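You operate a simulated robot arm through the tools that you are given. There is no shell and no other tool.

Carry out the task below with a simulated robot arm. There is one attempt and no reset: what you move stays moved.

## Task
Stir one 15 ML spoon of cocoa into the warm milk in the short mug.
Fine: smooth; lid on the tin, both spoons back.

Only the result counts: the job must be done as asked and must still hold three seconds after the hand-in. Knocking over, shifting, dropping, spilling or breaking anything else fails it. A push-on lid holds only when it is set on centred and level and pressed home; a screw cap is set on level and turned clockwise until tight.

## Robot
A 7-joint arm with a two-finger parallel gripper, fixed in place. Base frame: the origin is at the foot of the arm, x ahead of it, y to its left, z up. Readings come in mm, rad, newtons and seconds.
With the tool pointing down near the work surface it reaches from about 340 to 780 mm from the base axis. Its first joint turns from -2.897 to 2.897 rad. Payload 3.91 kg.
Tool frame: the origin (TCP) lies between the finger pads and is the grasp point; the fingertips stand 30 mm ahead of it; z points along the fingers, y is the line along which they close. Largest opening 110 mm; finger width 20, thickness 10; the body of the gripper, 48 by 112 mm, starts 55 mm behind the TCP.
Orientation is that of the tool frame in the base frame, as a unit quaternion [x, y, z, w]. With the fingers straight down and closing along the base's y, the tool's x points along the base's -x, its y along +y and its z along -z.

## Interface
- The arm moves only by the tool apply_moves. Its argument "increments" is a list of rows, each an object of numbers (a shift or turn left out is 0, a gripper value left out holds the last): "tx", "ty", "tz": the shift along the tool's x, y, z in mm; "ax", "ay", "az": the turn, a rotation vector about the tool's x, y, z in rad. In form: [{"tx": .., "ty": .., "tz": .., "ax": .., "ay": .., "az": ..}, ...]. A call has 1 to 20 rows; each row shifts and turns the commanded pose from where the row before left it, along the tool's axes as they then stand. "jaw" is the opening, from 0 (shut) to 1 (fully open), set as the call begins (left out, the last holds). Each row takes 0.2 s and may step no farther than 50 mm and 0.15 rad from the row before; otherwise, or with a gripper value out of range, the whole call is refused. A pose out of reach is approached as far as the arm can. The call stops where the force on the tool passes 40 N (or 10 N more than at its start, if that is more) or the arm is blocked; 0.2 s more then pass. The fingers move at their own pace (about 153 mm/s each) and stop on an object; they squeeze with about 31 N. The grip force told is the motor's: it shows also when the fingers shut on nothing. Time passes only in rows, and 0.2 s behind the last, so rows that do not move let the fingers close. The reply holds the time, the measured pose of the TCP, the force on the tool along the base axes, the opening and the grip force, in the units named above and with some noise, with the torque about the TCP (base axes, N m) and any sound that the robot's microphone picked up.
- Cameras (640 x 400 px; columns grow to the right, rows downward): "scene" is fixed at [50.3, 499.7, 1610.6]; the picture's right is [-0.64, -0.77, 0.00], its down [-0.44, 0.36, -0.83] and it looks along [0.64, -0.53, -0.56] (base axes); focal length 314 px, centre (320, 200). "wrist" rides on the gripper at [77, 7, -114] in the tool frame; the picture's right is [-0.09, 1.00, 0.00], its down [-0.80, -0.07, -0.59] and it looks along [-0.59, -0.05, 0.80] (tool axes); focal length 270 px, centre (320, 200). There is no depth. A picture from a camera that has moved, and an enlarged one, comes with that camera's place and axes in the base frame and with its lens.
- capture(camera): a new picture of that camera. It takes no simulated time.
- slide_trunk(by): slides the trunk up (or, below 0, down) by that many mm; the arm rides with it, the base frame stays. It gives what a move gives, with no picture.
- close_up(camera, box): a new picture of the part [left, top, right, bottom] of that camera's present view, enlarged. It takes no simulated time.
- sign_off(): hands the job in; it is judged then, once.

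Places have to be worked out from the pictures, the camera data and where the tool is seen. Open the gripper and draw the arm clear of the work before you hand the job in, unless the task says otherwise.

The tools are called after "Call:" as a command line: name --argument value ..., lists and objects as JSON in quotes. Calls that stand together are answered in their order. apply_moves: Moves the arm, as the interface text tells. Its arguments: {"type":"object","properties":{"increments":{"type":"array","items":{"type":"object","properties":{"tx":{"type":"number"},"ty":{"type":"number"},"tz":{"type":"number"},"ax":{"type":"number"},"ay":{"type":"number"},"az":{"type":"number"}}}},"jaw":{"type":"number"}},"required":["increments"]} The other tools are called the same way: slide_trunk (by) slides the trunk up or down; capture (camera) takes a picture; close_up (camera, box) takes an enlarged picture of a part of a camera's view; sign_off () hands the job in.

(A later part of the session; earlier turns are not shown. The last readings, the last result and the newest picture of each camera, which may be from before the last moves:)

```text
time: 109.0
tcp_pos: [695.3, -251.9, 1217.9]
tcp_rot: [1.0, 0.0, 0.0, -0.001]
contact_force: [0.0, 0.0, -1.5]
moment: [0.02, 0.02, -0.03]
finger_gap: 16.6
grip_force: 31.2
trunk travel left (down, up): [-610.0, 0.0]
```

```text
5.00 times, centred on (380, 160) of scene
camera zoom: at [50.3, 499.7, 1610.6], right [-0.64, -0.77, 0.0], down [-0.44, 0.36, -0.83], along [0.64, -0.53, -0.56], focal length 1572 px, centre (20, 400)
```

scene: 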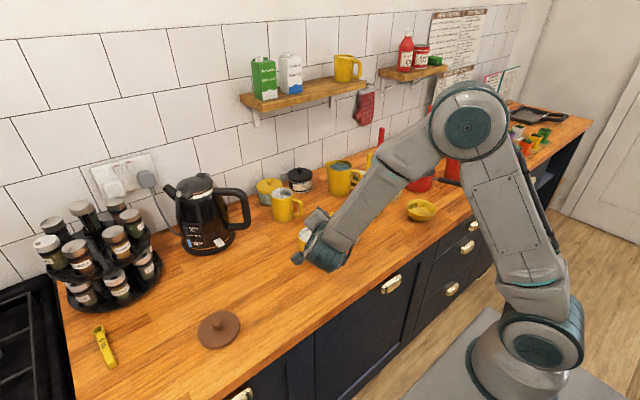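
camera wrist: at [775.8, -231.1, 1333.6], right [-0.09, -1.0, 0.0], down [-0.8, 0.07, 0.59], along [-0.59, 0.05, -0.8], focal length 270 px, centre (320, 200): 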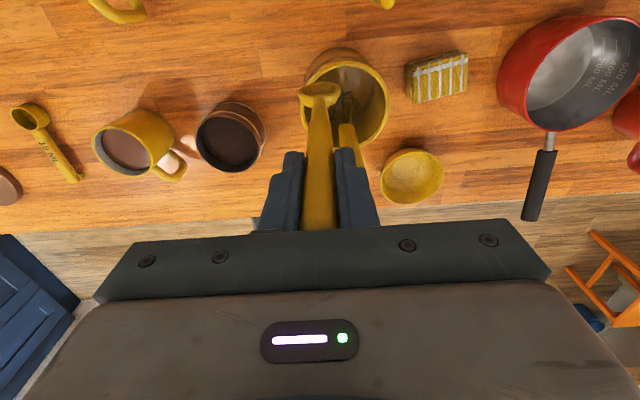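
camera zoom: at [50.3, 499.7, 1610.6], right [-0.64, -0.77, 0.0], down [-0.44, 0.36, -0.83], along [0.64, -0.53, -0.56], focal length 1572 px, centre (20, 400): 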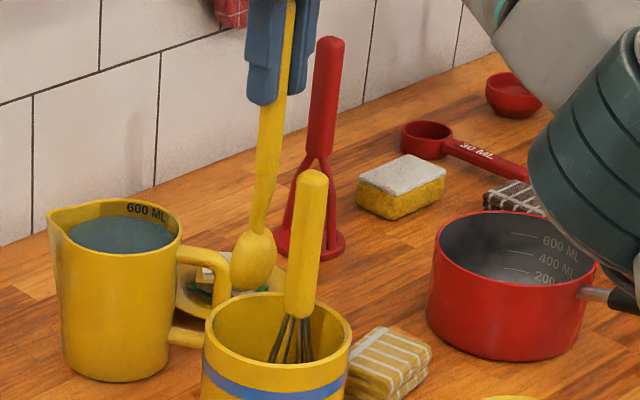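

This matches the lift-out picture exactly. I lower the spoon into the crock slowly, first 90 mm.

Call:
apply_moves --increments '[{"tz": 8}, {"tz": 12}, {"tz": 14}, {"tz": 14}, {"tz": 14}, {"tz": 14}, {"tz": 14}, {}]'

Call:
capture --camera "wrist"

Call:
close_up --camera "scene" --box '[330, 110, 430, 220]'

```text
time: 110.8
tcp_pos: [694.9, -252.4, 1127.7]
tcp_rot: [1.0, 0.0, 0.0, 0.0]
contact_force: [0.7, -0.3, 0.2]
moment: [0.01, 0.0, 0.02]
finger_gap: 16.4
grip_force: 30.9
trunk travel left (down, up): [-610.0, 0.0]
```

```text
taken
camera wrist: at [772.0, -259.9, 1242.0], right [-0.09, -1.0, 0.0], down [-0.8, 0.07, 0.59], along [-0.59, 0.05, -0.8], focal length 270 px, centre (320, 200)
```

wrist: 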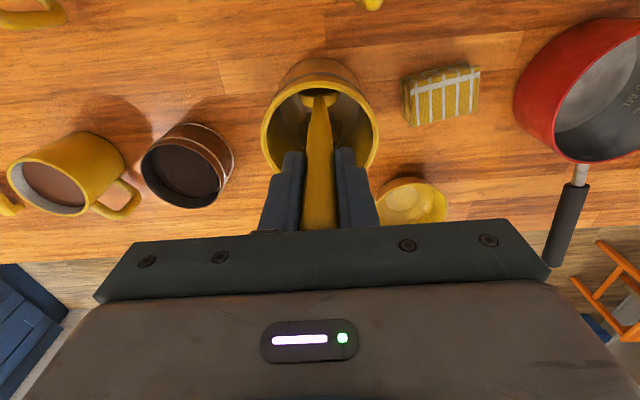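

```text
3.64 times, centred on (380, 165) of scene
camera zoom: at [50.3, 499.7, 1610.6], right [-0.64, -0.77, 0.0], down [-0.44, 0.36, -0.83], along [0.64, -0.53, -0.56], focal length 1143 px, centre (102, 327)
```

zoom: 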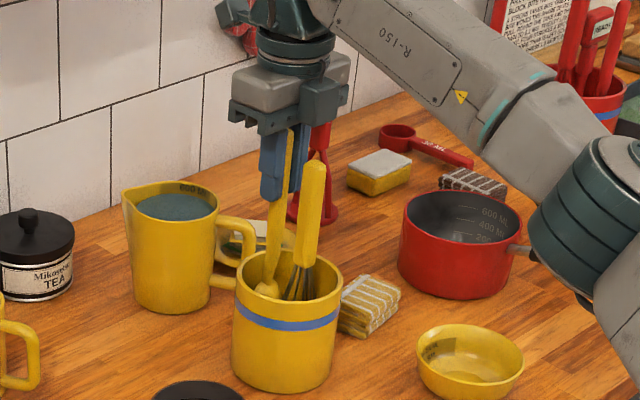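

No contact so far. I lower the remaining distance in small steps, watching the force.

Call:
apply_moves --increments '[{"tz": 8}, {"tz": 7}, {"tz": 5}, {"tz": 3}, {}]'

Call:
apply_moves --increments '[{"tz": 1.5}, {"tz": 1.5}, {}]'

```text
time: 112.0
tcp_pos: [693.9, -252.8, 1106.0]
tcp_rot: [1.0, 0.001, 0.0, 0.001]
contact_force: [0.4, 0.5, -0.7]
moment: [0.0, -0.02, 0.01]
finger_gap: 16.4
grip_force: 31.0
trunk travel left (down, up): [-610.0, 0.0]
```

```text
time: 112.8
tcp_pos: [693.5, -251.5, 1102.5]
tcp_rot: [1.0, 0.0, -0.001, 0.0]
contact_force: [0.0, 0.3, -0.6]
moment: [0.0, 0.02, 0.0]
finger_gap: 16.6
grip_force: 31.3
trunk travel left (down, up): [-610.0, 0.0]
```

Still no contact; originally gripped at 1100.8. I lower 1 mm at a time to touch the crock's bottom.

Call:
apply_moves --increments '[{"tz": 1}, {"tz": 0.7}, {}]'

Call:
apply_moves --increments '[{"tz": 0.7}, {}]'

```text
time: 113.6
tcp_pos: [693.2, -252.0, 1100.7]
tcp_rot: [1.0, 0.0, 0.0, 0.0]
contact_force: [-0.7, -0.1, -1.1]
moment: [0.03, 0.0, 0.0]
finger_gap: 16.5
grip_force: 30.6
trunk travel left (down, up): [-610.0, 0.0]
```

```text
time: 114.2
tcp_pos: [693.7, -252.2, 1101.0]
tcp_rot: [1.0, 0.0, 0.001, 0.0]
contact_force: [-0.2, 0.4, -0.3]
moment: [-0.02, -0.01, -0.02]
finger_gap: 16.5
grip_force: 31.5
trunk travel left (down, up): [-610.0, 0.0]
```

Weight reading is reducing, so it should be close to resting. One more small step to confirm.

Call:
apply_moves --increments '[{"tz": 0.8}, {}]'

```text
time: 114.8
tcp_pos: [693.6, -252.0, 1099.8]
tcp_rot: [1.0, 0.0, 0.0, 0.0]
contact_force: [-0.6, 0.2, 1.7]
moment: [0.0, 0.05, -0.01]
finger_gap: 16.5
grip_force: 30.9
trunk travel left (down, up): [-610.0, 0.0]
```

The spoon rests on the crock's bottom. I open the gripper a little to release it.

Call:
apply_moves --increments '[{}, {}, {}]' --jaw 0.3

Call:
capture --camera "wrist"

Call:
close_up --camera "scene" --box '[330, 110, 430, 220]'

```text
time: 115.6
tcp_pos: [694.3, -252.3, 1099.5]
tcp_rot: [1.0, 0.001, 0.0, 0.0]
contact_force: [-0.3, -0.3, -0.3]
moment: [0.01, 0.01, 0.0]
finger_gap: 33.3
grip_force: 0.0
trunk travel left (down, up): [-610.0, 0.0]
```

```text
taken
camera wrist: at [770.5, -259.2, 1213.9], right [-0.09, -1.0, 0.0], down [-0.8, 0.07, 0.59], along [-0.59, 0.05, -0.8], focal length 270 px, centre (320, 200)
```

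wrist: 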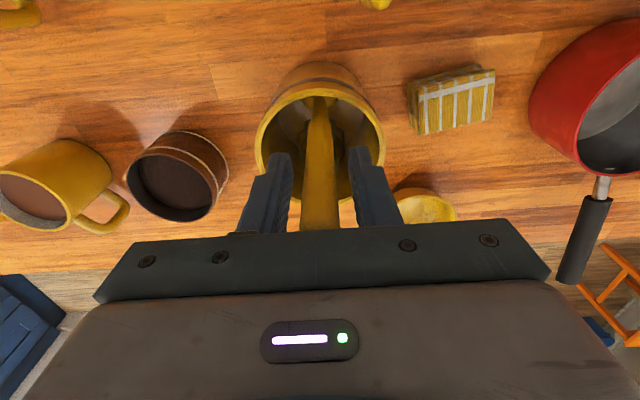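

```text
3.64 times, centred on (380, 165) of scene
camera zoom: at [50.3, 499.7, 1610.6], right [-0.64, -0.77, 0.0], down [-0.44, 0.36, -0.83], along [0.64, -0.53, -0.56], focal length 1143 px, centre (102, 327)
```

zoom: 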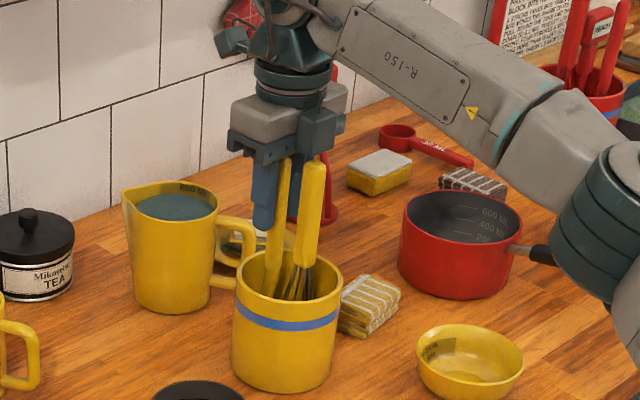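

The spoon stands as before. I withdraw straight up.

Call:
apply_moves --increments '[{"tz": -4}, {"tz": -10}, {"tz": -16}, {"tz": -20}, {"tz": -20}, {"tz": -20}, {"tz": -20}, {}]' --jaw 0.4

Call:
capture --camera "wrist"

Call:
close_up --camera "scene" --box '[330, 110, 430, 220]'

```text
time: 117.4
tcp_pos: [694.5, -250.1, 1210.3]
tcp_rot: [1.0, 0.0, -0.001, -0.001]
contact_force: [-0.1, -0.7, 0.7]
moment: [-0.03, 0.01, 0.02]
finger_gap: 43.9
grip_force: 0.2
trunk travel left (down, up): [-610.0, 0.0]
```

```text
taken
camera wrist: at [772.0, -258.0, 1323.9], right [-0.09, -1.0, 0.0], down [-0.8, 0.07, 0.59], along [-0.59, 0.05, -0.8], focal length 270 px, centre (320, 200)
```

wrist: 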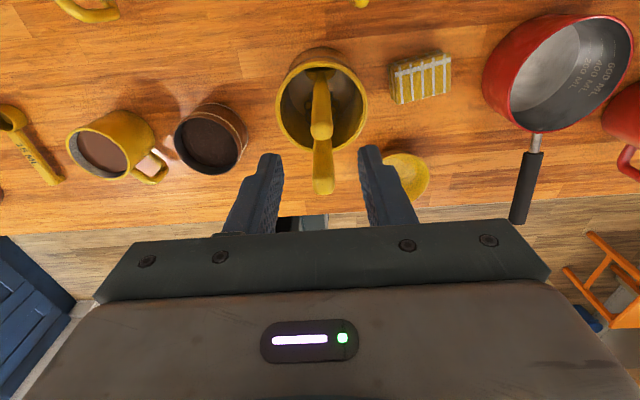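

```text
3.64 times, centred on (380, 165) of scene
camera zoom: at [50.3, 499.7, 1610.6], right [-0.64, -0.77, 0.0], down [-0.44, 0.36, -0.83], along [0.64, -0.53, -0.56], focal length 1143 px, centre (102, 327)
```

zoom: 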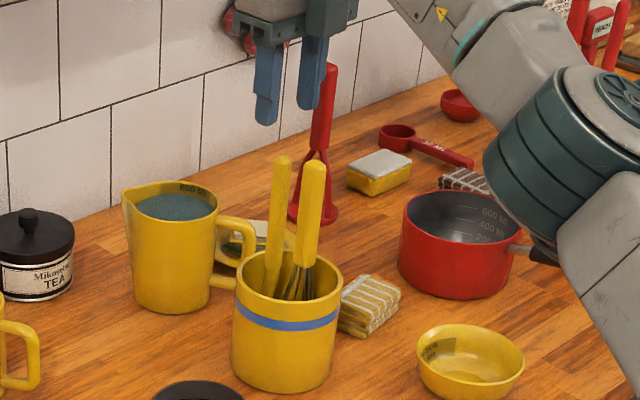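

Both utensils stand in the crock as at the start. Next the lid: I move above it at about (560, 399).

Call:
apply_moves --increments '[{"tx": -9, "ty": -43}, {"tx": -9, "ty": -43}, {"tx": -9, "ty": -43}, {"tx": -9, "ty": -43}, {"tx": -9, "ty": -43}, {"tx": -9, "ty": -43}, {"tx": -9, "ty": -43}, {"tx": -9, "ty": -43}, {"tx": -9, "ty": -43}, {"tx": -9, "ty": -43}, {"tx": -9, "ty": -43}, {"tx": -9, "ty": -43}, {"tx": -9, "ty": -43}, {"tx": -9, "ty": -43}, {"tx": -9, "ty": -43}, {}, {}]'

Call:
capture --camera "wrist"

Call:
close_up --camera "scene" --box '[160, 220, 360, 360]'

```text
time: 121.0
tcp_pos: [590.8, 226.3, 1210.2]
tcp_rot: [1.0, -0.001, 0.0, 0.0]
contact_force: [0.5, -0.6, 0.1]
moment: [-0.01, 0.02, -0.01]
finger_gap: 43.9
grip_force: 0.0
out of reach, approached as far as the arm can: row 12, 13, 14, 15
trunk travel left (down, up): [-610.0, 0.0]
```

```text
taken
camera wrist: at [666.9, 218.7, 1324.6], right [-0.09, -1.0, 0.0], down [-0.8, 0.07, 0.59], along [-0.59, 0.05, -0.8], focal length 270 px, centre (320, 200)
```

wrist: 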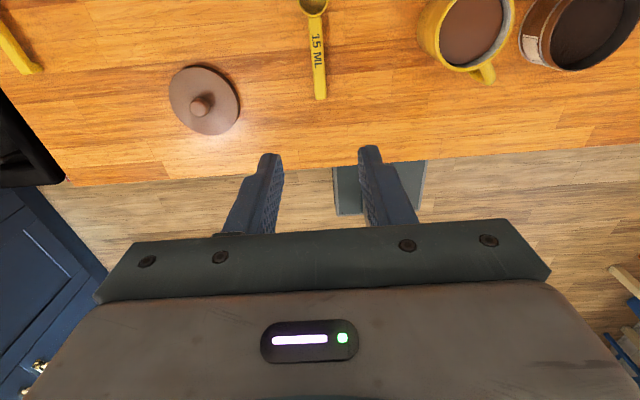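

```text
2.86 times, centred on (260, 290) of scene
camera zoom: at [50.3, 499.7, 1610.6], right [-0.64, -0.77, 0.0], down [-0.44, 0.36, -0.83], along [0.64, -0.53, -0.56], focal length 898 px, centre (491, -57)
```

zoom: 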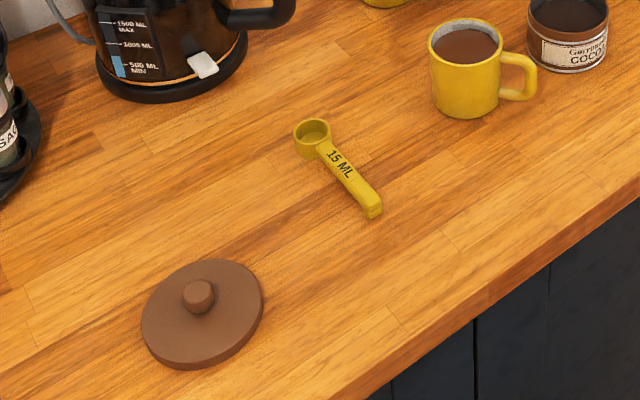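

The flipped wrist orientation runs out of joint range toward +y, so I turn the gripper back half a turn about its axis here.

Call:
apply_moves --increments '[{"az": -0.15}, {"az": -0.15}, {"az": -0.15}, {"az": -0.15}, {"az": -0.15}, {"az": -0.15}, {"az": -0.15}, {"az": -0.15}, {"az": -0.15}, {"az": -0.15}, {"az": -0.15}, {"az": -0.15}, {"az": -0.15}, {"az": -0.15}, {"az": -0.15}, {"az": -0.15}, {"az": -0.15}, {"az": -0.15}, {"az": -0.15}, {"az": -0.15}]'

Call:
apply_moves --increments '[{"az": -0.1416}, {"tx": 6, "ty": 35, "tz": 15}, {"tx": 6, "ty": 35, "tz": 15}, {"tx": 6, "ty": 35, "tz": 15}, {"tx": 6, "ty": 35, "tz": 15}, {"tx": 6, "ty": 33, "tz": 15}, {}, {}]'

Call:
capture --camera "wrist"

```text
time: 125.2
tcp_pos: [591.6, 223.7, 1207.7]
tcp_rot: [0.069, 0.998, 0.0, -0.001]
contact_force: [1.1, 0.4, 0.1]
moment: [0.0, 0.02, 0.01]
finger_gap: 44.1
grip_force: 0.1
trunk travel left (down, up): [-610.0, 0.0]
```

```text
time: 127.0
tcp_pos: [594.6, 224.3, 1199.7]
tcp_rot: [0.001, 1.0, 0.0, 0.0]
contact_force: [1.3, 0.6, 0.3]
moment: [-0.01, 0.0, -0.01]
finger_gap: 43.9
grip_force: 0.1
out of reach, approached as far as the arm can: row 2, 3, 4, 5, 6
trunk travel left (down, up): [-610.0, 0.0]
```

```text
taken
camera wrist: at [518.7, 230.9, 1313.1], right [0.09, 1.0, 0.0], down [0.8, -0.07, 0.59], along [0.59, -0.05, -0.8], focal length 270 px, centre (320, 200)
```

wrist: 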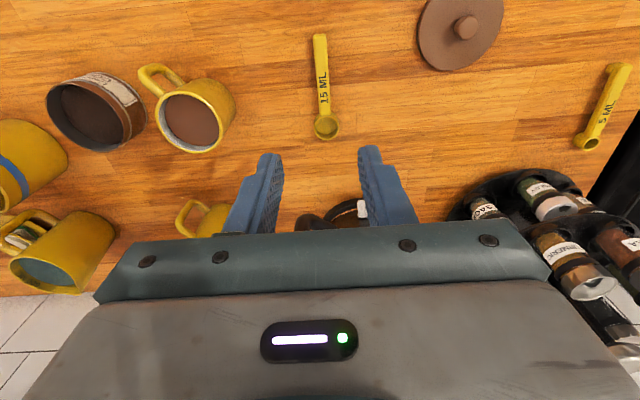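

The arm still refuses to go further in +y from here. I look at its posture in the scene view.

Call:
capture --camera "scene"

```text
taken
```

scene: 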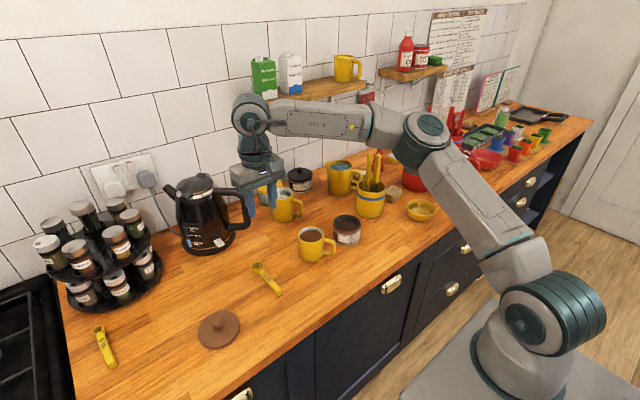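

The elbow has swung low and toward -y, which limits reach to +y. I retrace toward the starting pose to bring the elbow back up, then approach the lid from there.

Call:
apply_moves --increments '[{"tx": 26.5, "ty": -18, "tz": -25.4}, {"tx": 26.5, "ty": -18, "tz": -25.4}, {"tx": 26.5, "ty": -18, "tz": -25.4}, {"tx": 26.5, "ty": -18, "tz": -25.4}, {"tx": 26.5, "ty": -18, "tz": -25.4}, {"tx": 26.5, "ty": -18, "tz": -25.4}, {"tx": 26.5, "ty": -18, "tz": -25.4}, {"tx": 26.5, "ty": -18, "tz": -25.4}, {}]'

Call:
capture --camera "scene"

```text
time: 129.0
tcp_pos: [386.8, 84.2, 1403.2]
tcp_rot: [0.0, 1.0, 0.001, 0.001]
contact_force: [-0.2, -0.7, -0.2]
moment: [0.0, 0.02, 0.01]
finger_gap: 43.9
grip_force: 0.0
trunk travel left (down, up): [-610.0, 0.0]
```

```text
taken
```

scene: 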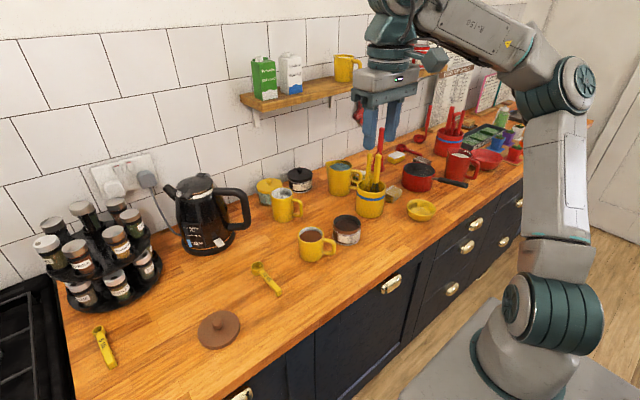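

From here I try swinging to +y first at small radius, then extending outward.

Call:
apply_moves --increments '[{"ty": 36}, {"ty": 36}, {"ty": 36}, {"ty": 36}, {"ty": 36}, {"ty": 36}, {}]'

Call:
capture --camera "scene"

```text
time: 130.6
tcp_pos: [386.5, 283.8, 1403.3]
tcp_rot: [0.001, 1.0, 0.0, 0.0]
contact_force: [-0.3, 0.0, 0.5]
moment: [0.02, 0.0, 0.03]
finger_gap: 44.0
grip_force: 0.1
out of reach, approached as far as the arm can: row 6
trunk travel left (down, up): [-610.0, 0.0]
```

```text
taken
```

scene: 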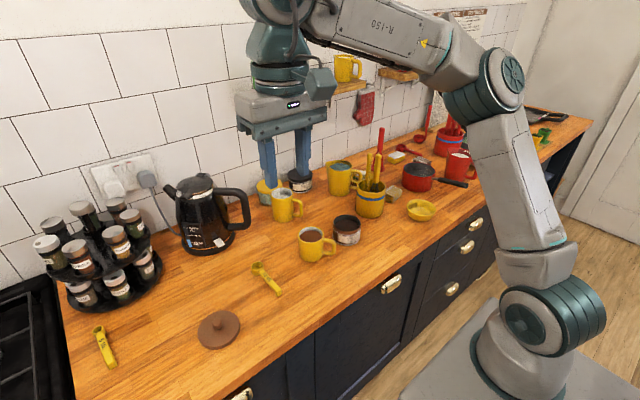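

The knob is round, so the gripper's yaw is free: I turn the tool in line with the arm's radial direction (about -0.6 rad) and try extending toward the lid.

Call:
apply_moves --increments '[{"az": -0.15}, {"az": -0.15}, {"az": -0.15}, {"az": -0.15}, {}]'

Call:
apply_moves --increments '[{"tx": -30, "tz": 20}, {"tx": -30, "tz": 20}, {"tx": -30, "tz": 20}, {}]'

Call:
capture --camera "scene"

```text
time: 131.8
tcp_pos: [386.0, 287.3, 1401.2]
tcp_rot: [-0.296, 0.955, 0.0, 0.0]
contact_force: [0.2, 0.5, -0.1]
moment: [-0.02, -0.01, 0.01]
finger_gap: 43.9
grip_force: 0.1
trunk travel left (down, up): [-610.0, 0.0]
```

```text
time: 132.8
tcp_pos: [408.6, 281.1, 1398.4]
tcp_rot: [-0.295, 0.955, 0.001, 0.0]
contact_force: [-0.3, -0.2, -0.7]
moment: [0.03, -0.03, -0.04]
finger_gap: 43.9
grip_force: 0.0
out of reach, approached as far as the arm can: row 1, 2, 3
trunk travel left (down, up): [-610.0, 0.0]
```

```text
taken
```

scene: 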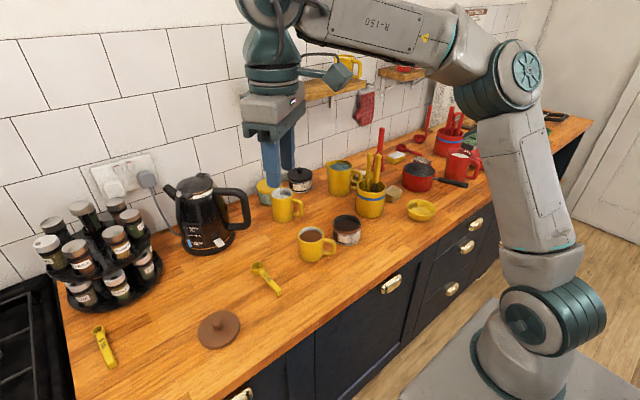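

Both stuck poses fit one cause: the elbow cannot swing past about -12° azimuth (first joint at its limit), so a vertical tool can't reach the lid. A tool tilted ~40° toward +y brings the wrist close enough, with the fingers closing along x; I go to a neutral spot and turn the tool for that.

Call:
apply_moves --increments '[{"az": 0.15}, {"az": 0.15}, {"az": 0.15}, {"az": 0.15}, {"tx": -4.2, "ty": -26.2, "tz": 29.6}, {"tx": -4.2, "ty": -26.2, "tz": 29.6}, {"tx": -4.2, "ty": -26.2, "tz": 29.6}, {"tx": -4.2, "ty": -26.2, "tz": 29.6}, {"tx": -4.2, "ty": -26.2, "tz": 29.6}, {"az": 0.1428}, {"az": 0.1428}, {"az": 0.1428}, {"az": 0.1428}, {"az": 0.1428}, {"az": 0.1428}, {"az": 0.1428}, {"az": 0.1428}, {"az": 0.1428}, {"az": 0.1428}, {"az": 0.1428}]'

Call:
capture --camera "wrist"

```text
time: 137.0
tcp_pos: [429.9, 150.4, 1252.7]
tcp_rot: [0.709, 0.706, 0.001, 0.0]
contact_force: [0.2, -0.3, 0.2]
moment: [-0.03, -0.01, -0.05]
finger_gap: 44.2
grip_force: 0.1
trunk travel left (down, up): [-610.0, 0.0]
```

```text
taken
camera wrist: at [436.8, 227.0, 1366.3], right [1.0, -0.09, 0.0], down [-0.07, -0.8, 0.59], along [-0.05, -0.59, -0.8], focal length 270 px, centre (320, 200)
```

wrist: 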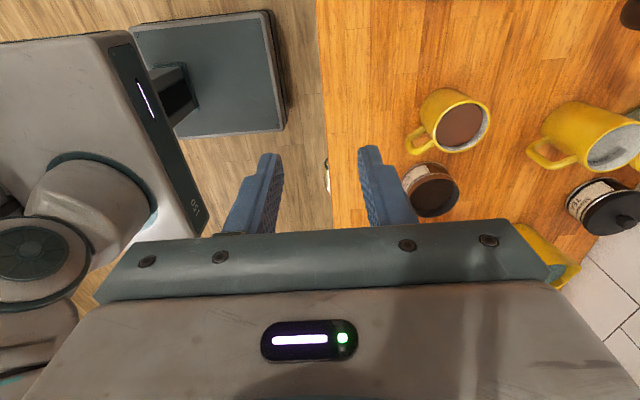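

The tool now has its x toward +y. I tilt it 40° toward +y and move over toward the lid to look straight down on it.

Call:
apply_moves --increments '[{"ay": 0.1396}, {"ay": 0.1396}, {"ay": 0.1396}, {"ay": 0.1396}, {"ay": 0.1396}, {"tx": 10.4, "ty": 31, "tz": 43.5}, {"tx": 10.4, "ty": 31, "tz": 28}, {"tx": 10.4, "ty": 31, "tz": 28}, {"tx": 10, "ty": 31, "tz": 28}, {"tx": 1, "ty": 0, "tz": 20}, {}]'

Call:
capture --camera "wrist"

Call:
capture --camera "scene"

```text
refused: row 6 steps farther than a row can; nothing moved
```

```text
taken
camera wrist: at [436.8, 227.0, 1366.3], right [1.0, -0.09, 0.0], down [-0.07, -0.8, 0.59], along [-0.05, -0.59, -0.8], focal length 270 px, centre (320, 200)
```

wrist: 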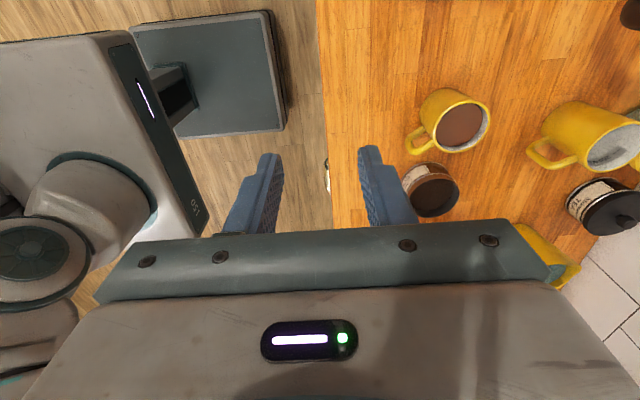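

```text
taken
```

scene: 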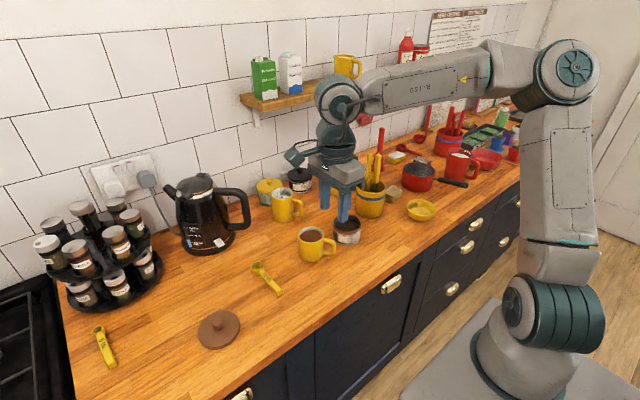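

One row was too long; I resend with shorter steps.

Call:
apply_moves --increments '[{"ay": 0.1396}, {"ay": 0.1396}, {"ay": 0.1396}, {"ay": 0.1396}, {"ay": 0.1396}, {"tx": 6.9, "ty": 20.8, "tz": 38.4}, {"tx": 6.9, "ty": 20.8, "tz": 38.4}, {"tx": 6.9, "ty": 20.8, "tz": 38.4}, {"tx": 6.9, "ty": 20.8, "tz": 38.4}, {"tx": 6.9, "ty": 20.8, "tz": 38.4}, {"tx": 6.9, "ty": 20.8, "tz": 38.4}, {}]'

Call:
capture --camera "wrist"

Call:
capture --camera "scene"

```text
time: 139.6
tcp_pos: [552.1, 331.0, 1103.0]
tcp_rot: [0.665, 0.664, 0.242, -0.242]
contact_force: [0.2, -0.6, 0.4]
moment: [-0.02, 0.02, -0.03]
finger_gap: 44.1
grip_force: 0.0
trunk travel left (down, up): [-610.0, 0.0]
```

```text
taken
camera wrist: at [558.4, 315.6, 1240.3], right [1.0, -0.07, -0.06], down [-0.07, -1.0, -0.06], along [-0.05, 0.06, -1.0], focal length 270 px, centre (320, 200)
```

wrist: 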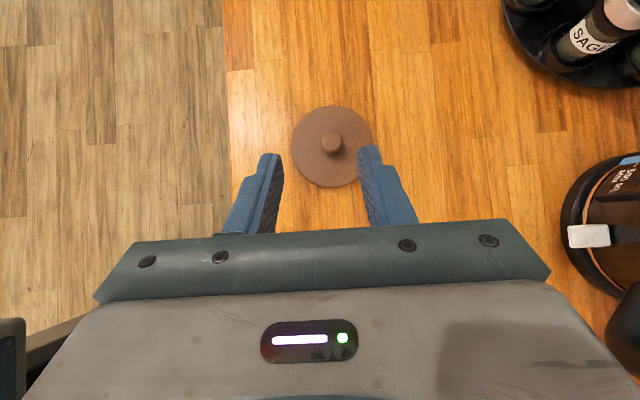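

```text
taken
```

scene: 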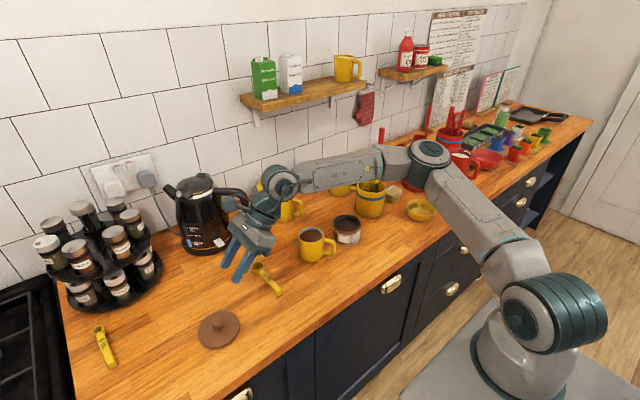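

The tilted pose reaches. The lid's centre is about (560.5, 400), ~99 mm wide. I zoom in on the knob.

Call:
close_up --camera "wrist" --box '[270, 90, 400, 200]'

Call:
close_up --camera "scene" --box '[185, 290, 255, 360]'

```text
3.64 times, centred on (335, 145) of wrist
camera zoom: at [558.4, 315.6, 1240.3], right [1.0, -0.07, -0.06], down [-0.07, -1.0, -0.06], along [-0.05, 0.06, -1.0], focal length 983 px, centre (266, 400)
```

zoom: 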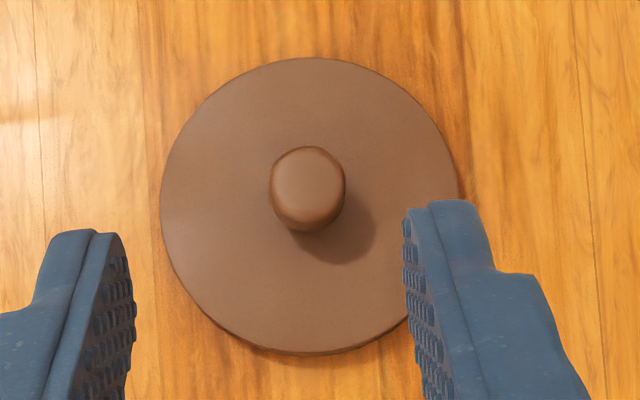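

```text
5.71 times, centred on (220, 325) of scene
camera zoom: at [50.3, 499.7, 1610.6], right [-0.64, -0.77, 0.0], down [-0.44, 0.36, -0.83], along [0.64, -0.53, -0.56], focal length 1796 px, centre (891, -514)
```

zoom: 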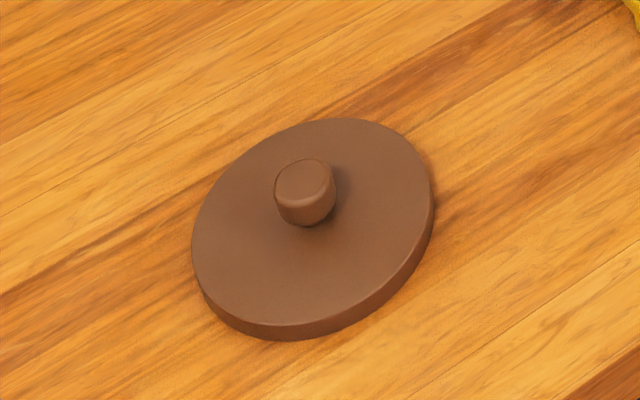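

Knob: ~24 mm diameter, centre (560.6, 400), roughly z 918–936. I descend to 40 mm above the grasp height.

Call:
apply_moves --increments '[{"tx": -7.4, "ty": 2.1, "tz": 30.7}, {"tx": -7.4, "ty": 2.1, "tz": 30.7}, {"tx": -7.4, "ty": 2.1, "tz": 30.7}, {"tx": -7.4, "ty": 2.1, "tz": 30.7}, {}, {}]'

Call:
capture --camera "wrist"

Call:
close_up --camera "scene" --box '[180, 220, 300, 360]'

```text
time: 141.0
tcp_pos: [559.4, 387.3, 990.2]
tcp_rot: [0.664, 0.664, 0.243, -0.242]
contact_force: [0.9, 0.4, 0.8]
moment: [-0.03, 0.03, 0.03]
finger_gap: 43.7
grip_force: 0.0
trunk travel left (down, up): [-610.0, 0.0]
```

```text
taken
camera wrist: at [567.0, 371.5, 1127.0], right [1.0, -0.07, -0.06], down [-0.07, -1.0, -0.06], along [-0.05, 0.06, -1.0], focal length 270 px, centre (320, 200)
```

wrist: 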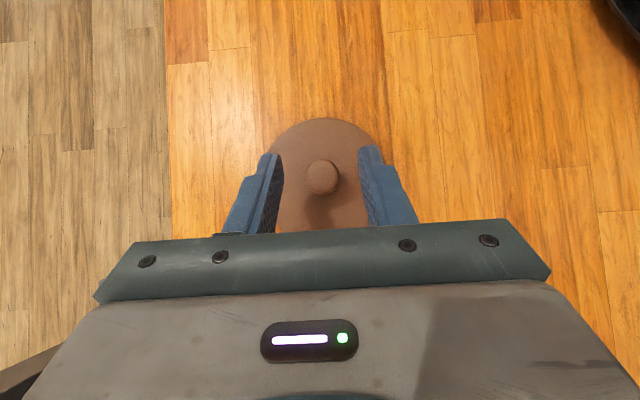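

```text
2.86 times, centred on (240, 290) of scene
camera zoom: at [50.3, 499.7, 1610.6], right [-0.64, -0.77, 0.0], down [-0.44, 0.36, -0.83], along [0.64, -0.53, -0.56], focal length 898 px, centre (549, -57)
```

zoom: 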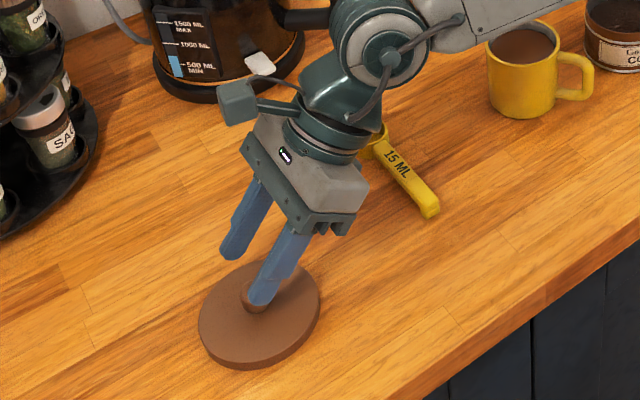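

Well aligned. I lower toward the knob, last steps small.

Call:
apply_moves --increments '[{"tx": -8.5, "tz": 10.2}, {"tx": -8.5, "tz": 10.2}, {"tx": -5, "tz": 6}, {"tx": -2, "tz": 2.3}, {}]'

Call:
apply_moves --increments '[{"tx": -0.96, "tz": 1.15}, {"tx": -0.96, "tz": 1.15}, {}]'

Call:
capture --camera "wrist"

```text
time: 142.2
tcp_pos: [559.0, 378.3, 952.3]
tcp_rot: [0.665, 0.664, 0.241, -0.242]
contact_force: [-0.6, -0.5, -0.4]
moment: [-0.02, -0.03, 0.02]
finger_gap: 44.2
grip_force: 0.0
out of reach, approached as far as the arm can: row 1, 3
trunk travel left (down, up): [-610.0, 0.0]
```

```text
time: 143.0
tcp_pos: [558.3, 378.4, 950.7]
tcp_rot: [0.664, 0.664, 0.242, -0.242]
contact_force: [-1.8, 1.6, 5.6]
moment: [0.09, 0.05, 0.07]
finger_gap: 43.9
grip_force: 0.1
trunk travel left (down, up): [-610.0, 0.0]
```

```text
taken
camera wrist: at [565.3, 363.3, 1088.3], right [1.0, -0.07, -0.06], down [-0.07, -1.0, -0.06], along [-0.05, 0.07, -1.0], focal length 270 px, centre (320, 200)
```

wrist: 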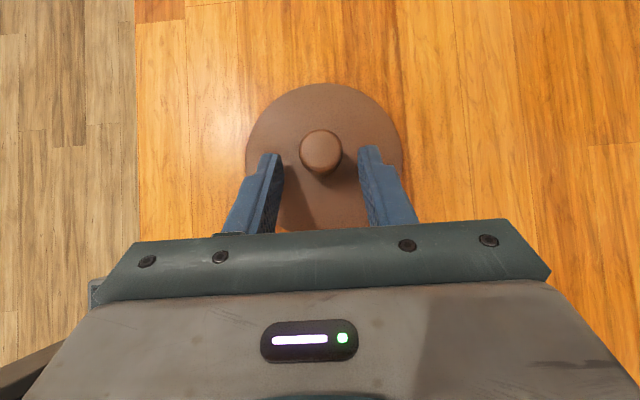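

The arm fell 9 mm short in y, so the pads barely reach the knob's centre. I lift 4 mm, tilt the tool 10° more about the knob, then move forward over the knob.

Call:
apply_moves --increments '[{"tx": 2.6, "tz": -3.1}, {"tx": -1.93, "tz": 0.17, "ay": 0.0875}, {"tx": -1.93, "tz": 0.17, "ay": 0.0875}, {"tx": 2.0, "tz": 4.1}, {"tx": 1.8, "tz": 4.2}, {}]'

Call:
capture --camera "wrist"

```text
time: 144.4
tcp_pos: [561.0, 383.1, 949.6]
tcp_rot: [0.64, 0.642, 0.298, -0.299]
contact_force: [0.3, 0.0, 0.9]
moment: [0.04, -0.01, 0.05]
finger_gap: 43.7
grip_force: 0.1
trunk travel left (down, up): [-610.0, 0.0]
```

```text
taken
camera wrist: at [567.4, 345.9, 1081.4], right [1.0, -0.06, -0.07], down [-0.07, -0.97, -0.23], along [-0.05, 0.24, -0.97], focal length 270 px, centre (320, 200)
```

wrist: 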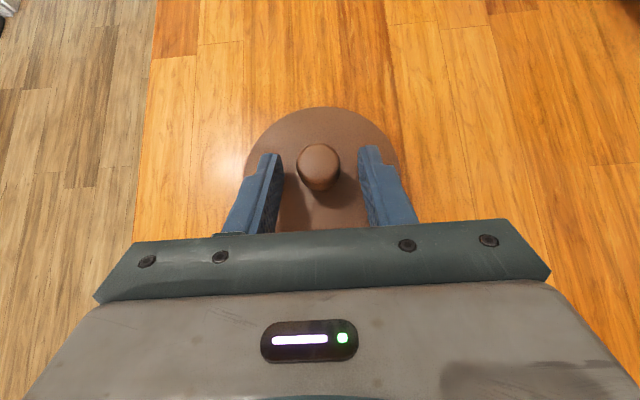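

The knob is between the pads, slightly toward the tips. I nudge 2.5 mm further in y and close the gripper.

Call:
apply_moves --increments '[{"tx": 1.6, "tz": 1.9}, {}]'

Call:
apply_moves --increments '[{}, {}, {}, {}]' --jaw 0

Call:
close_up --camera "wrist" --box '[220, 80, 420, 240]'

Call:
close_up --camera "scene" --box '[180, 260, 280, 360]'

```text
time: 145.0
tcp_pos: [561.2, 385.9, 948.6]
tcp_rot: [0.641, 0.641, 0.299, -0.299]
contact_force: [0.0, -1.2, 3.1]
moment: [0.03, -0.06, 0.0]
finger_gap: 44.1
grip_force: 0.0
trunk travel left (down, up): [-610.0, 0.0]
```

```text
time: 146.0
tcp_pos: [560.4, 387.3, 950.2]
tcp_rot: [0.641, 0.64, 0.3, -0.299]
contact_force: [-0.5, 0.9, 7.2]
moment: [0.14, 0.01, 0.03]
finger_gap: 22.2
grip_force: 30.7
trunk travel left (down, up): [-610.0, 0.0]
```

```text
2.50 times, centred on (320, 160) of wrist
camera zoom: at [567.1, 348.5, 1081.4], right [1.0, -0.06, -0.07], down [-0.07, -0.97, -0.23], along [-0.05, 0.24, -0.97], focal length 676 px, centre (320, 300)
```

zoom: 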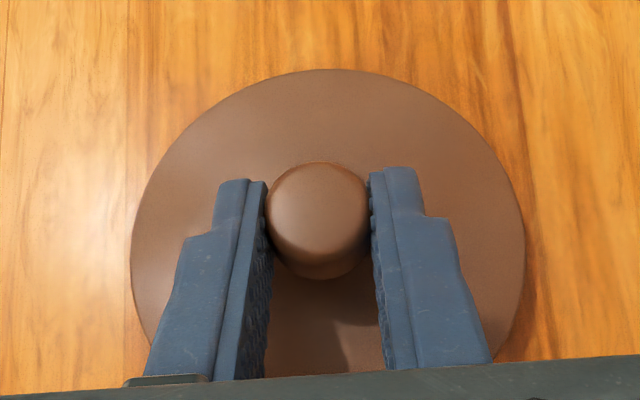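

```text
4.00 times, centred on (230, 310) of scene
camera zoom: at [50.3, 499.7, 1610.6], right [-0.64, -0.77, 0.0], down [-0.44, 0.36, -0.83], along [0.64, -0.53, -0.56], focal length 1257 px, centre (680, -240)
```

zoom: 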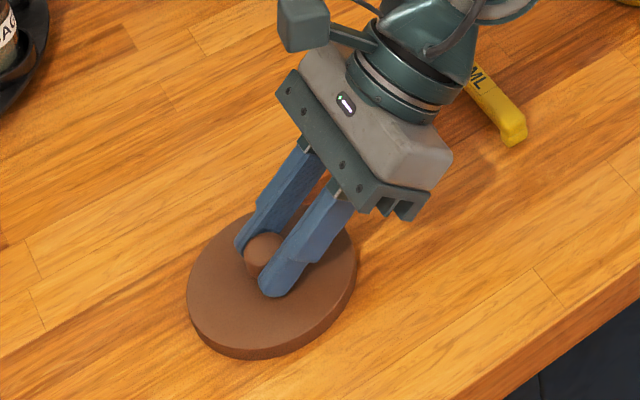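

The knob is gripped (gap 22 mm). I lift slowly and check that the lid stays level.

Call:
apply_moves --increments '[{"tx": 0.77, "tz": -0.64}, {"tx": 1.53, "tz": -1.29}, {"tx": 2.3, "tz": -1.93}, {"tx": 3.06, "tz": -2.57}, {"tx": 3.83, "tz": -3.2}, {"tx": 6.1, "tz": -5.1}, {}]'

Call:
close_up --camera "wrist" --box '[220, 80, 420, 240]'

Call:
close_up --camera "scene" --box '[180, 260, 280, 360]'

```text
time: 147.6
tcp_pos: [560.8, 387.4, 970.5]
tcp_rot: [0.641, 0.641, 0.298, -0.299]
contact_force: [-0.2, 0.3, -0.9]
moment: [0.01, -0.02, -0.01]
finger_gap: 22.3
grip_force: 31.5
trunk travel left (down, up): [-610.0, 0.0]
```

```text
2.50 times, centred on (320, 160) of wrist
camera zoom: at [568.4, 348.3, 1103.6], right [1.0, -0.06, -0.07], down [-0.07, -0.97, -0.23], along [-0.05, 0.24, -0.97], focal length 676 px, centre (320, 300)
```

zoom: 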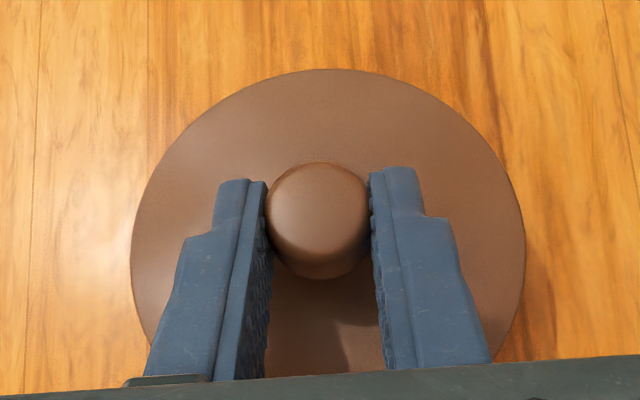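

```text
4.00 times, centred on (230, 310) of scene
camera zoom: at [50.3, 499.7, 1610.6], right [-0.64, -0.77, 0.0], down [-0.44, 0.36, -0.83], along [0.64, -0.53, -0.56], focal length 1257 px, centre (680, -240)
```

zoom: 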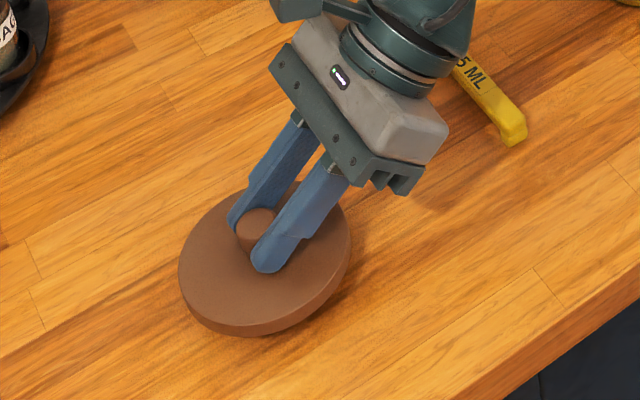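

The lid is held level, its centre 14 mm ahead of the TCP. I lift it and carry it toward the middle, where I can swing the tool to point along +x (to stay clear of the crock's handles at the tin).

Call:
apply_moves --increments '[{"tx": 12, "tz": -10}, {"tx": 24.9, "tz": -20.9}, {"tx": 24.9, "tz": -20.9}, {"tx": 24.9, "tz": -20.9}, {"tx": 12, "tz": -10}, {"tx": -12, "ty": -2.6, "tz": -15.6}, {"tx": -24.1, "ty": -5.2, "tz": -31.3}, {"tx": -24.1, "ty": -5.2, "tz": -31.3}, {"tx": -24.1, "ty": -5.2, "tz": -31.3}, {"tx": -24.1, "ty": -5.2, "tz": -31.3}, {"tx": -24.1, "ty": -5.2, "tz": -31.3}, {"tx": -12, "ty": -2.6, "tz": -15.6}, {}]'

Call:
capture --camera "wrist"

Call:
capture --camera "scene"

```text
time: 150.4
tcp_pos: [528.3, 148.8, 1106.6]
tcp_rot: [0.641, 0.641, 0.299, -0.299]
contact_force: [0.0, -0.6, 0.2]
moment: [-0.01, 0.01, -0.03]
finger_gap: 22.4
grip_force: 30.9
trunk travel left (down, up): [-610.0, 0.0]
```

```text
taken
camera wrist: at [535.2, 109.9, 1239.3], right [1.0, -0.06, -0.07], down [-0.07, -0.97, -0.23], along [-0.05, 0.24, -0.97], focal length 270 px, centre (320, 200)
```

wrist: 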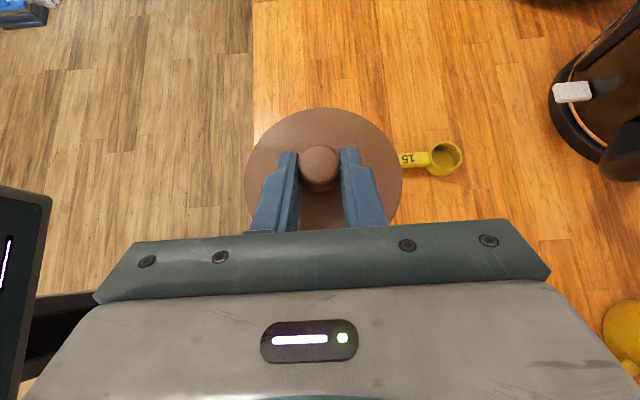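

```text
taken
```

scene: 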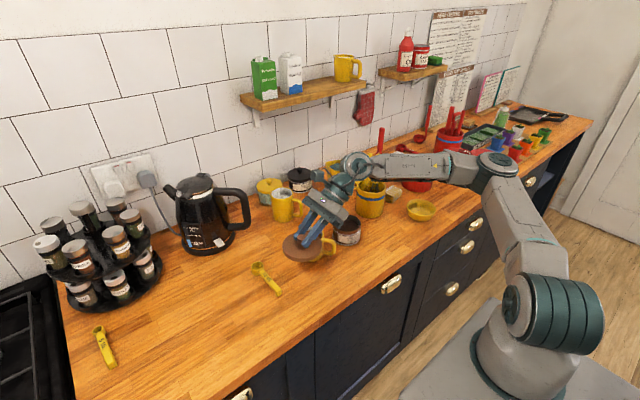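

Lid securely held. I swing the tool 90° about the vertical so that it points along +x, keeping the lid level.

Call:
apply_moves --increments '[{"ax": -0.1094, "az": 0.0918}, {"ax": -0.1094, "az": 0.0918}, {"ax": -0.1094, "az": 0.0918}, {"ax": -0.1094, "az": 0.0918}, {"ax": -0.1094, "az": 0.0918}, {"ax": -0.1094, "az": 0.0918}, {}]'

Call:
apply_moves --increments '[{"ax": -0.1094, "az": 0.0918}, {"ax": -0.1094, "az": 0.0918}, {"ax": -0.1094, "az": 0.0918}, {"ax": -0.1094, "az": 0.0918}, {"ax": -0.1094, "az": 0.0918}, {}]'

Call:
capture --camera "wrist"

Call:
close_up --camera "scene" --box '[250, 150, 410, 270]'

```text
time: 152.0
tcp_pos: [528.7, 150.2, 1108.7]
tcp_rot: [0.849, 0.316, 0.396, -0.148]
contact_force: [1.0, 0.5, -0.3]
moment: [0.02, -0.01, 0.04]
finger_gap: 22.2
grip_force: 30.6
trunk travel left (down, up): [-610.0, 0.0]
```

```text
time: 153.4
tcp_pos: [529.9, 150.9, 1110.6]
tcp_rot: [0.906, -0.002, 0.422, 0.001]
contact_force: [-0.3, -0.5, -0.8]
moment: [0.02, 0.02, -0.01]
finger_gap: 22.0
grip_force: 30.8
trunk travel left (down, up): [-610.0, 0.0]
```

```text
taken
camera wrist: at [491.0, 142.7, 1242.4], right [-0.06, -1.0, -0.07], down [-0.97, 0.07, -0.23], along [0.24, 0.05, -0.97], focal length 270 px, centre (320, 200)
```

wrist: 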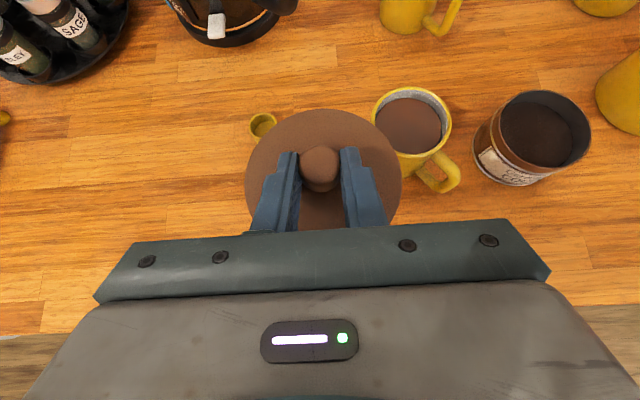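

```text
3.33 times, centred on (330, 210) of scene
camera zoom: at [50.3, 499.7, 1610.6], right [-0.64, -0.77, 0.0], down [-0.44, 0.36, -0.83], along [0.64, -0.53, -0.56], focal length 1048 px, centre (287, 167)
```

zoom: 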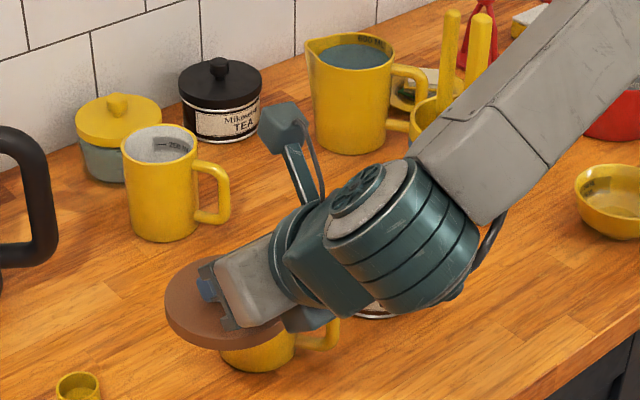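

The lid is level with the tool pointing along +x. I move to just beside the tin (lid above the mug, high) for an accurate measurement of the tin's centre.

Call:
apply_moves --increments '[{"tx": 11.25, "ty": 31.5, "tz": 13.4}, {"tx": 11.25, "ty": 31.5, "tz": 13.4}, {"tx": 11.25, "ty": 31.5, "tz": 13.4}, {"tx": 11.25, "ty": 31.5, "tz": 13.4}, {}, {}]'

Call:
capture --camera "wrist"

Call:
close_up --camera "wrist" --box '[380, 90, 540, 230]'

```text
time: 154.8
tcp_pos: [597.0, 22.4, 1113.1]
tcp_rot: [0.906, 0.0, 0.423, 0.0]
contact_force: [-0.5, 0.0, 0.6]
moment: [-0.03, -0.02, 0.0]
finger_gap: 22.3
grip_force: 31.0
trunk travel left (down, up): [-610.0, 0.0]
```

```text
taken
camera wrist: at [558.7, 15.1, 1245.3], right [-0.06, -1.0, -0.07], down [-0.97, 0.07, -0.23], along [0.24, 0.05, -0.97], focal length 270 px, centre (320, 200)
```

wrist: 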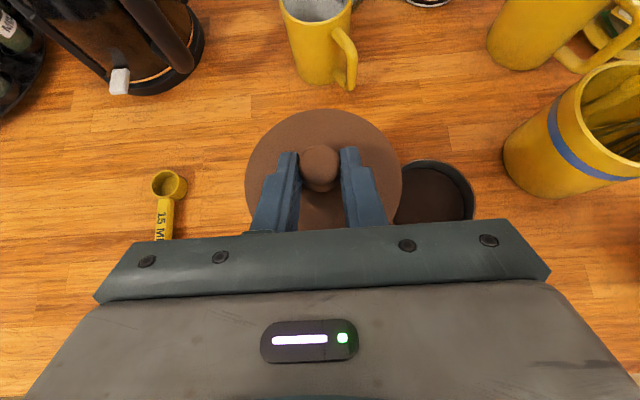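

```text
2.86 times, centred on (460, 160) of wrist
camera zoom: at [558.7, 15.1, 1245.3], right [-0.06, -1.0, -0.07], down [-0.97, 0.07, -0.23], along [0.24, 0.05, -0.97], focal length 772 px, centre (-80, 314)
```

zoom: 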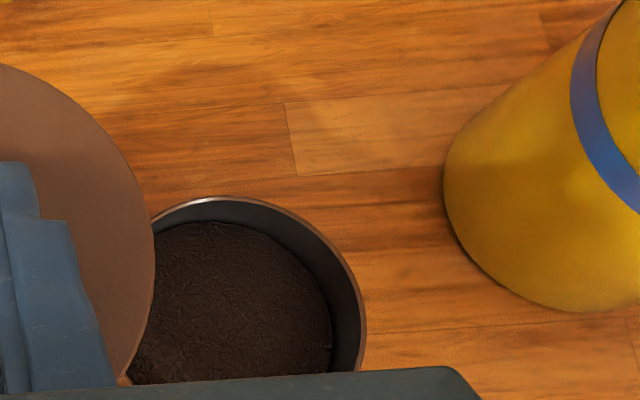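

The tin is partly hidden; I step back 70 mm in x to see its whole rim.

Call:
apply_moves --increments '[{"tx": -22.5, "tz": -26.8}, {"tx": -22.5, "tz": -26.8}, {}, {}]'

Call:
close_up --camera "wrist" --box '[380, 60, 540, 200]'

Call:
close_up --camera "wrist" --box '[230, 90, 420, 240]'

```text
time: 155.8
tcp_pos: [528.6, 24.4, 1114.2]
tcp_rot: [0.906, -0.001, 0.422, 0.001]
contact_force: [-0.1, 0.0, -1.4]
moment: [0.0, -0.02, 0.01]
finger_gap: 22.5
grip_force: 31.2
trunk travel left (down, up): [-610.0, 0.0]
```

```text
2.86 times, centred on (460, 130) of wrist
camera zoom: at [490.6, 17.2, 1246.3], right [-0.06, -1.0, -0.07], down [-0.97, 0.07, -0.23], along [0.24, 0.05, -0.97], focal length 772 px, centre (-80, 400)
```

zoom: 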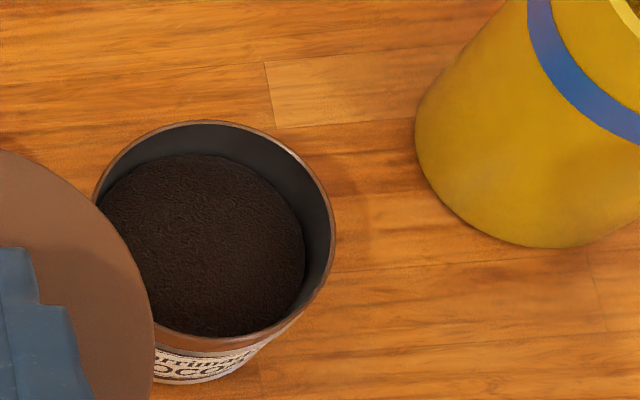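

```text
2.67 times, centred on (325, 165) of wrist
camera zoom: at [490.6, 17.2, 1246.3], right [-0.06, -1.0, -0.07], down [-0.97, 0.07, -0.23], along [0.24, 0.05, -0.97], focal length 721 px, centre (307, 293)
```

zoom: 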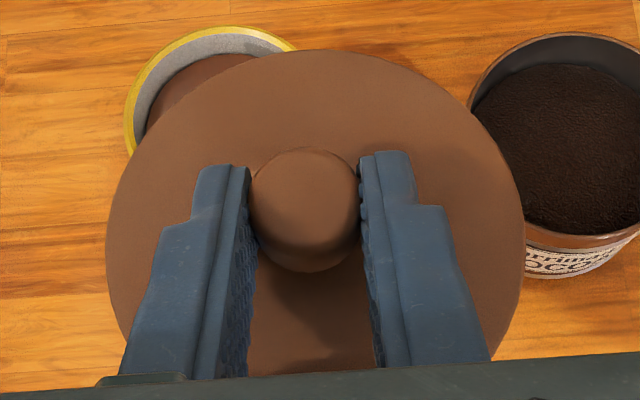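

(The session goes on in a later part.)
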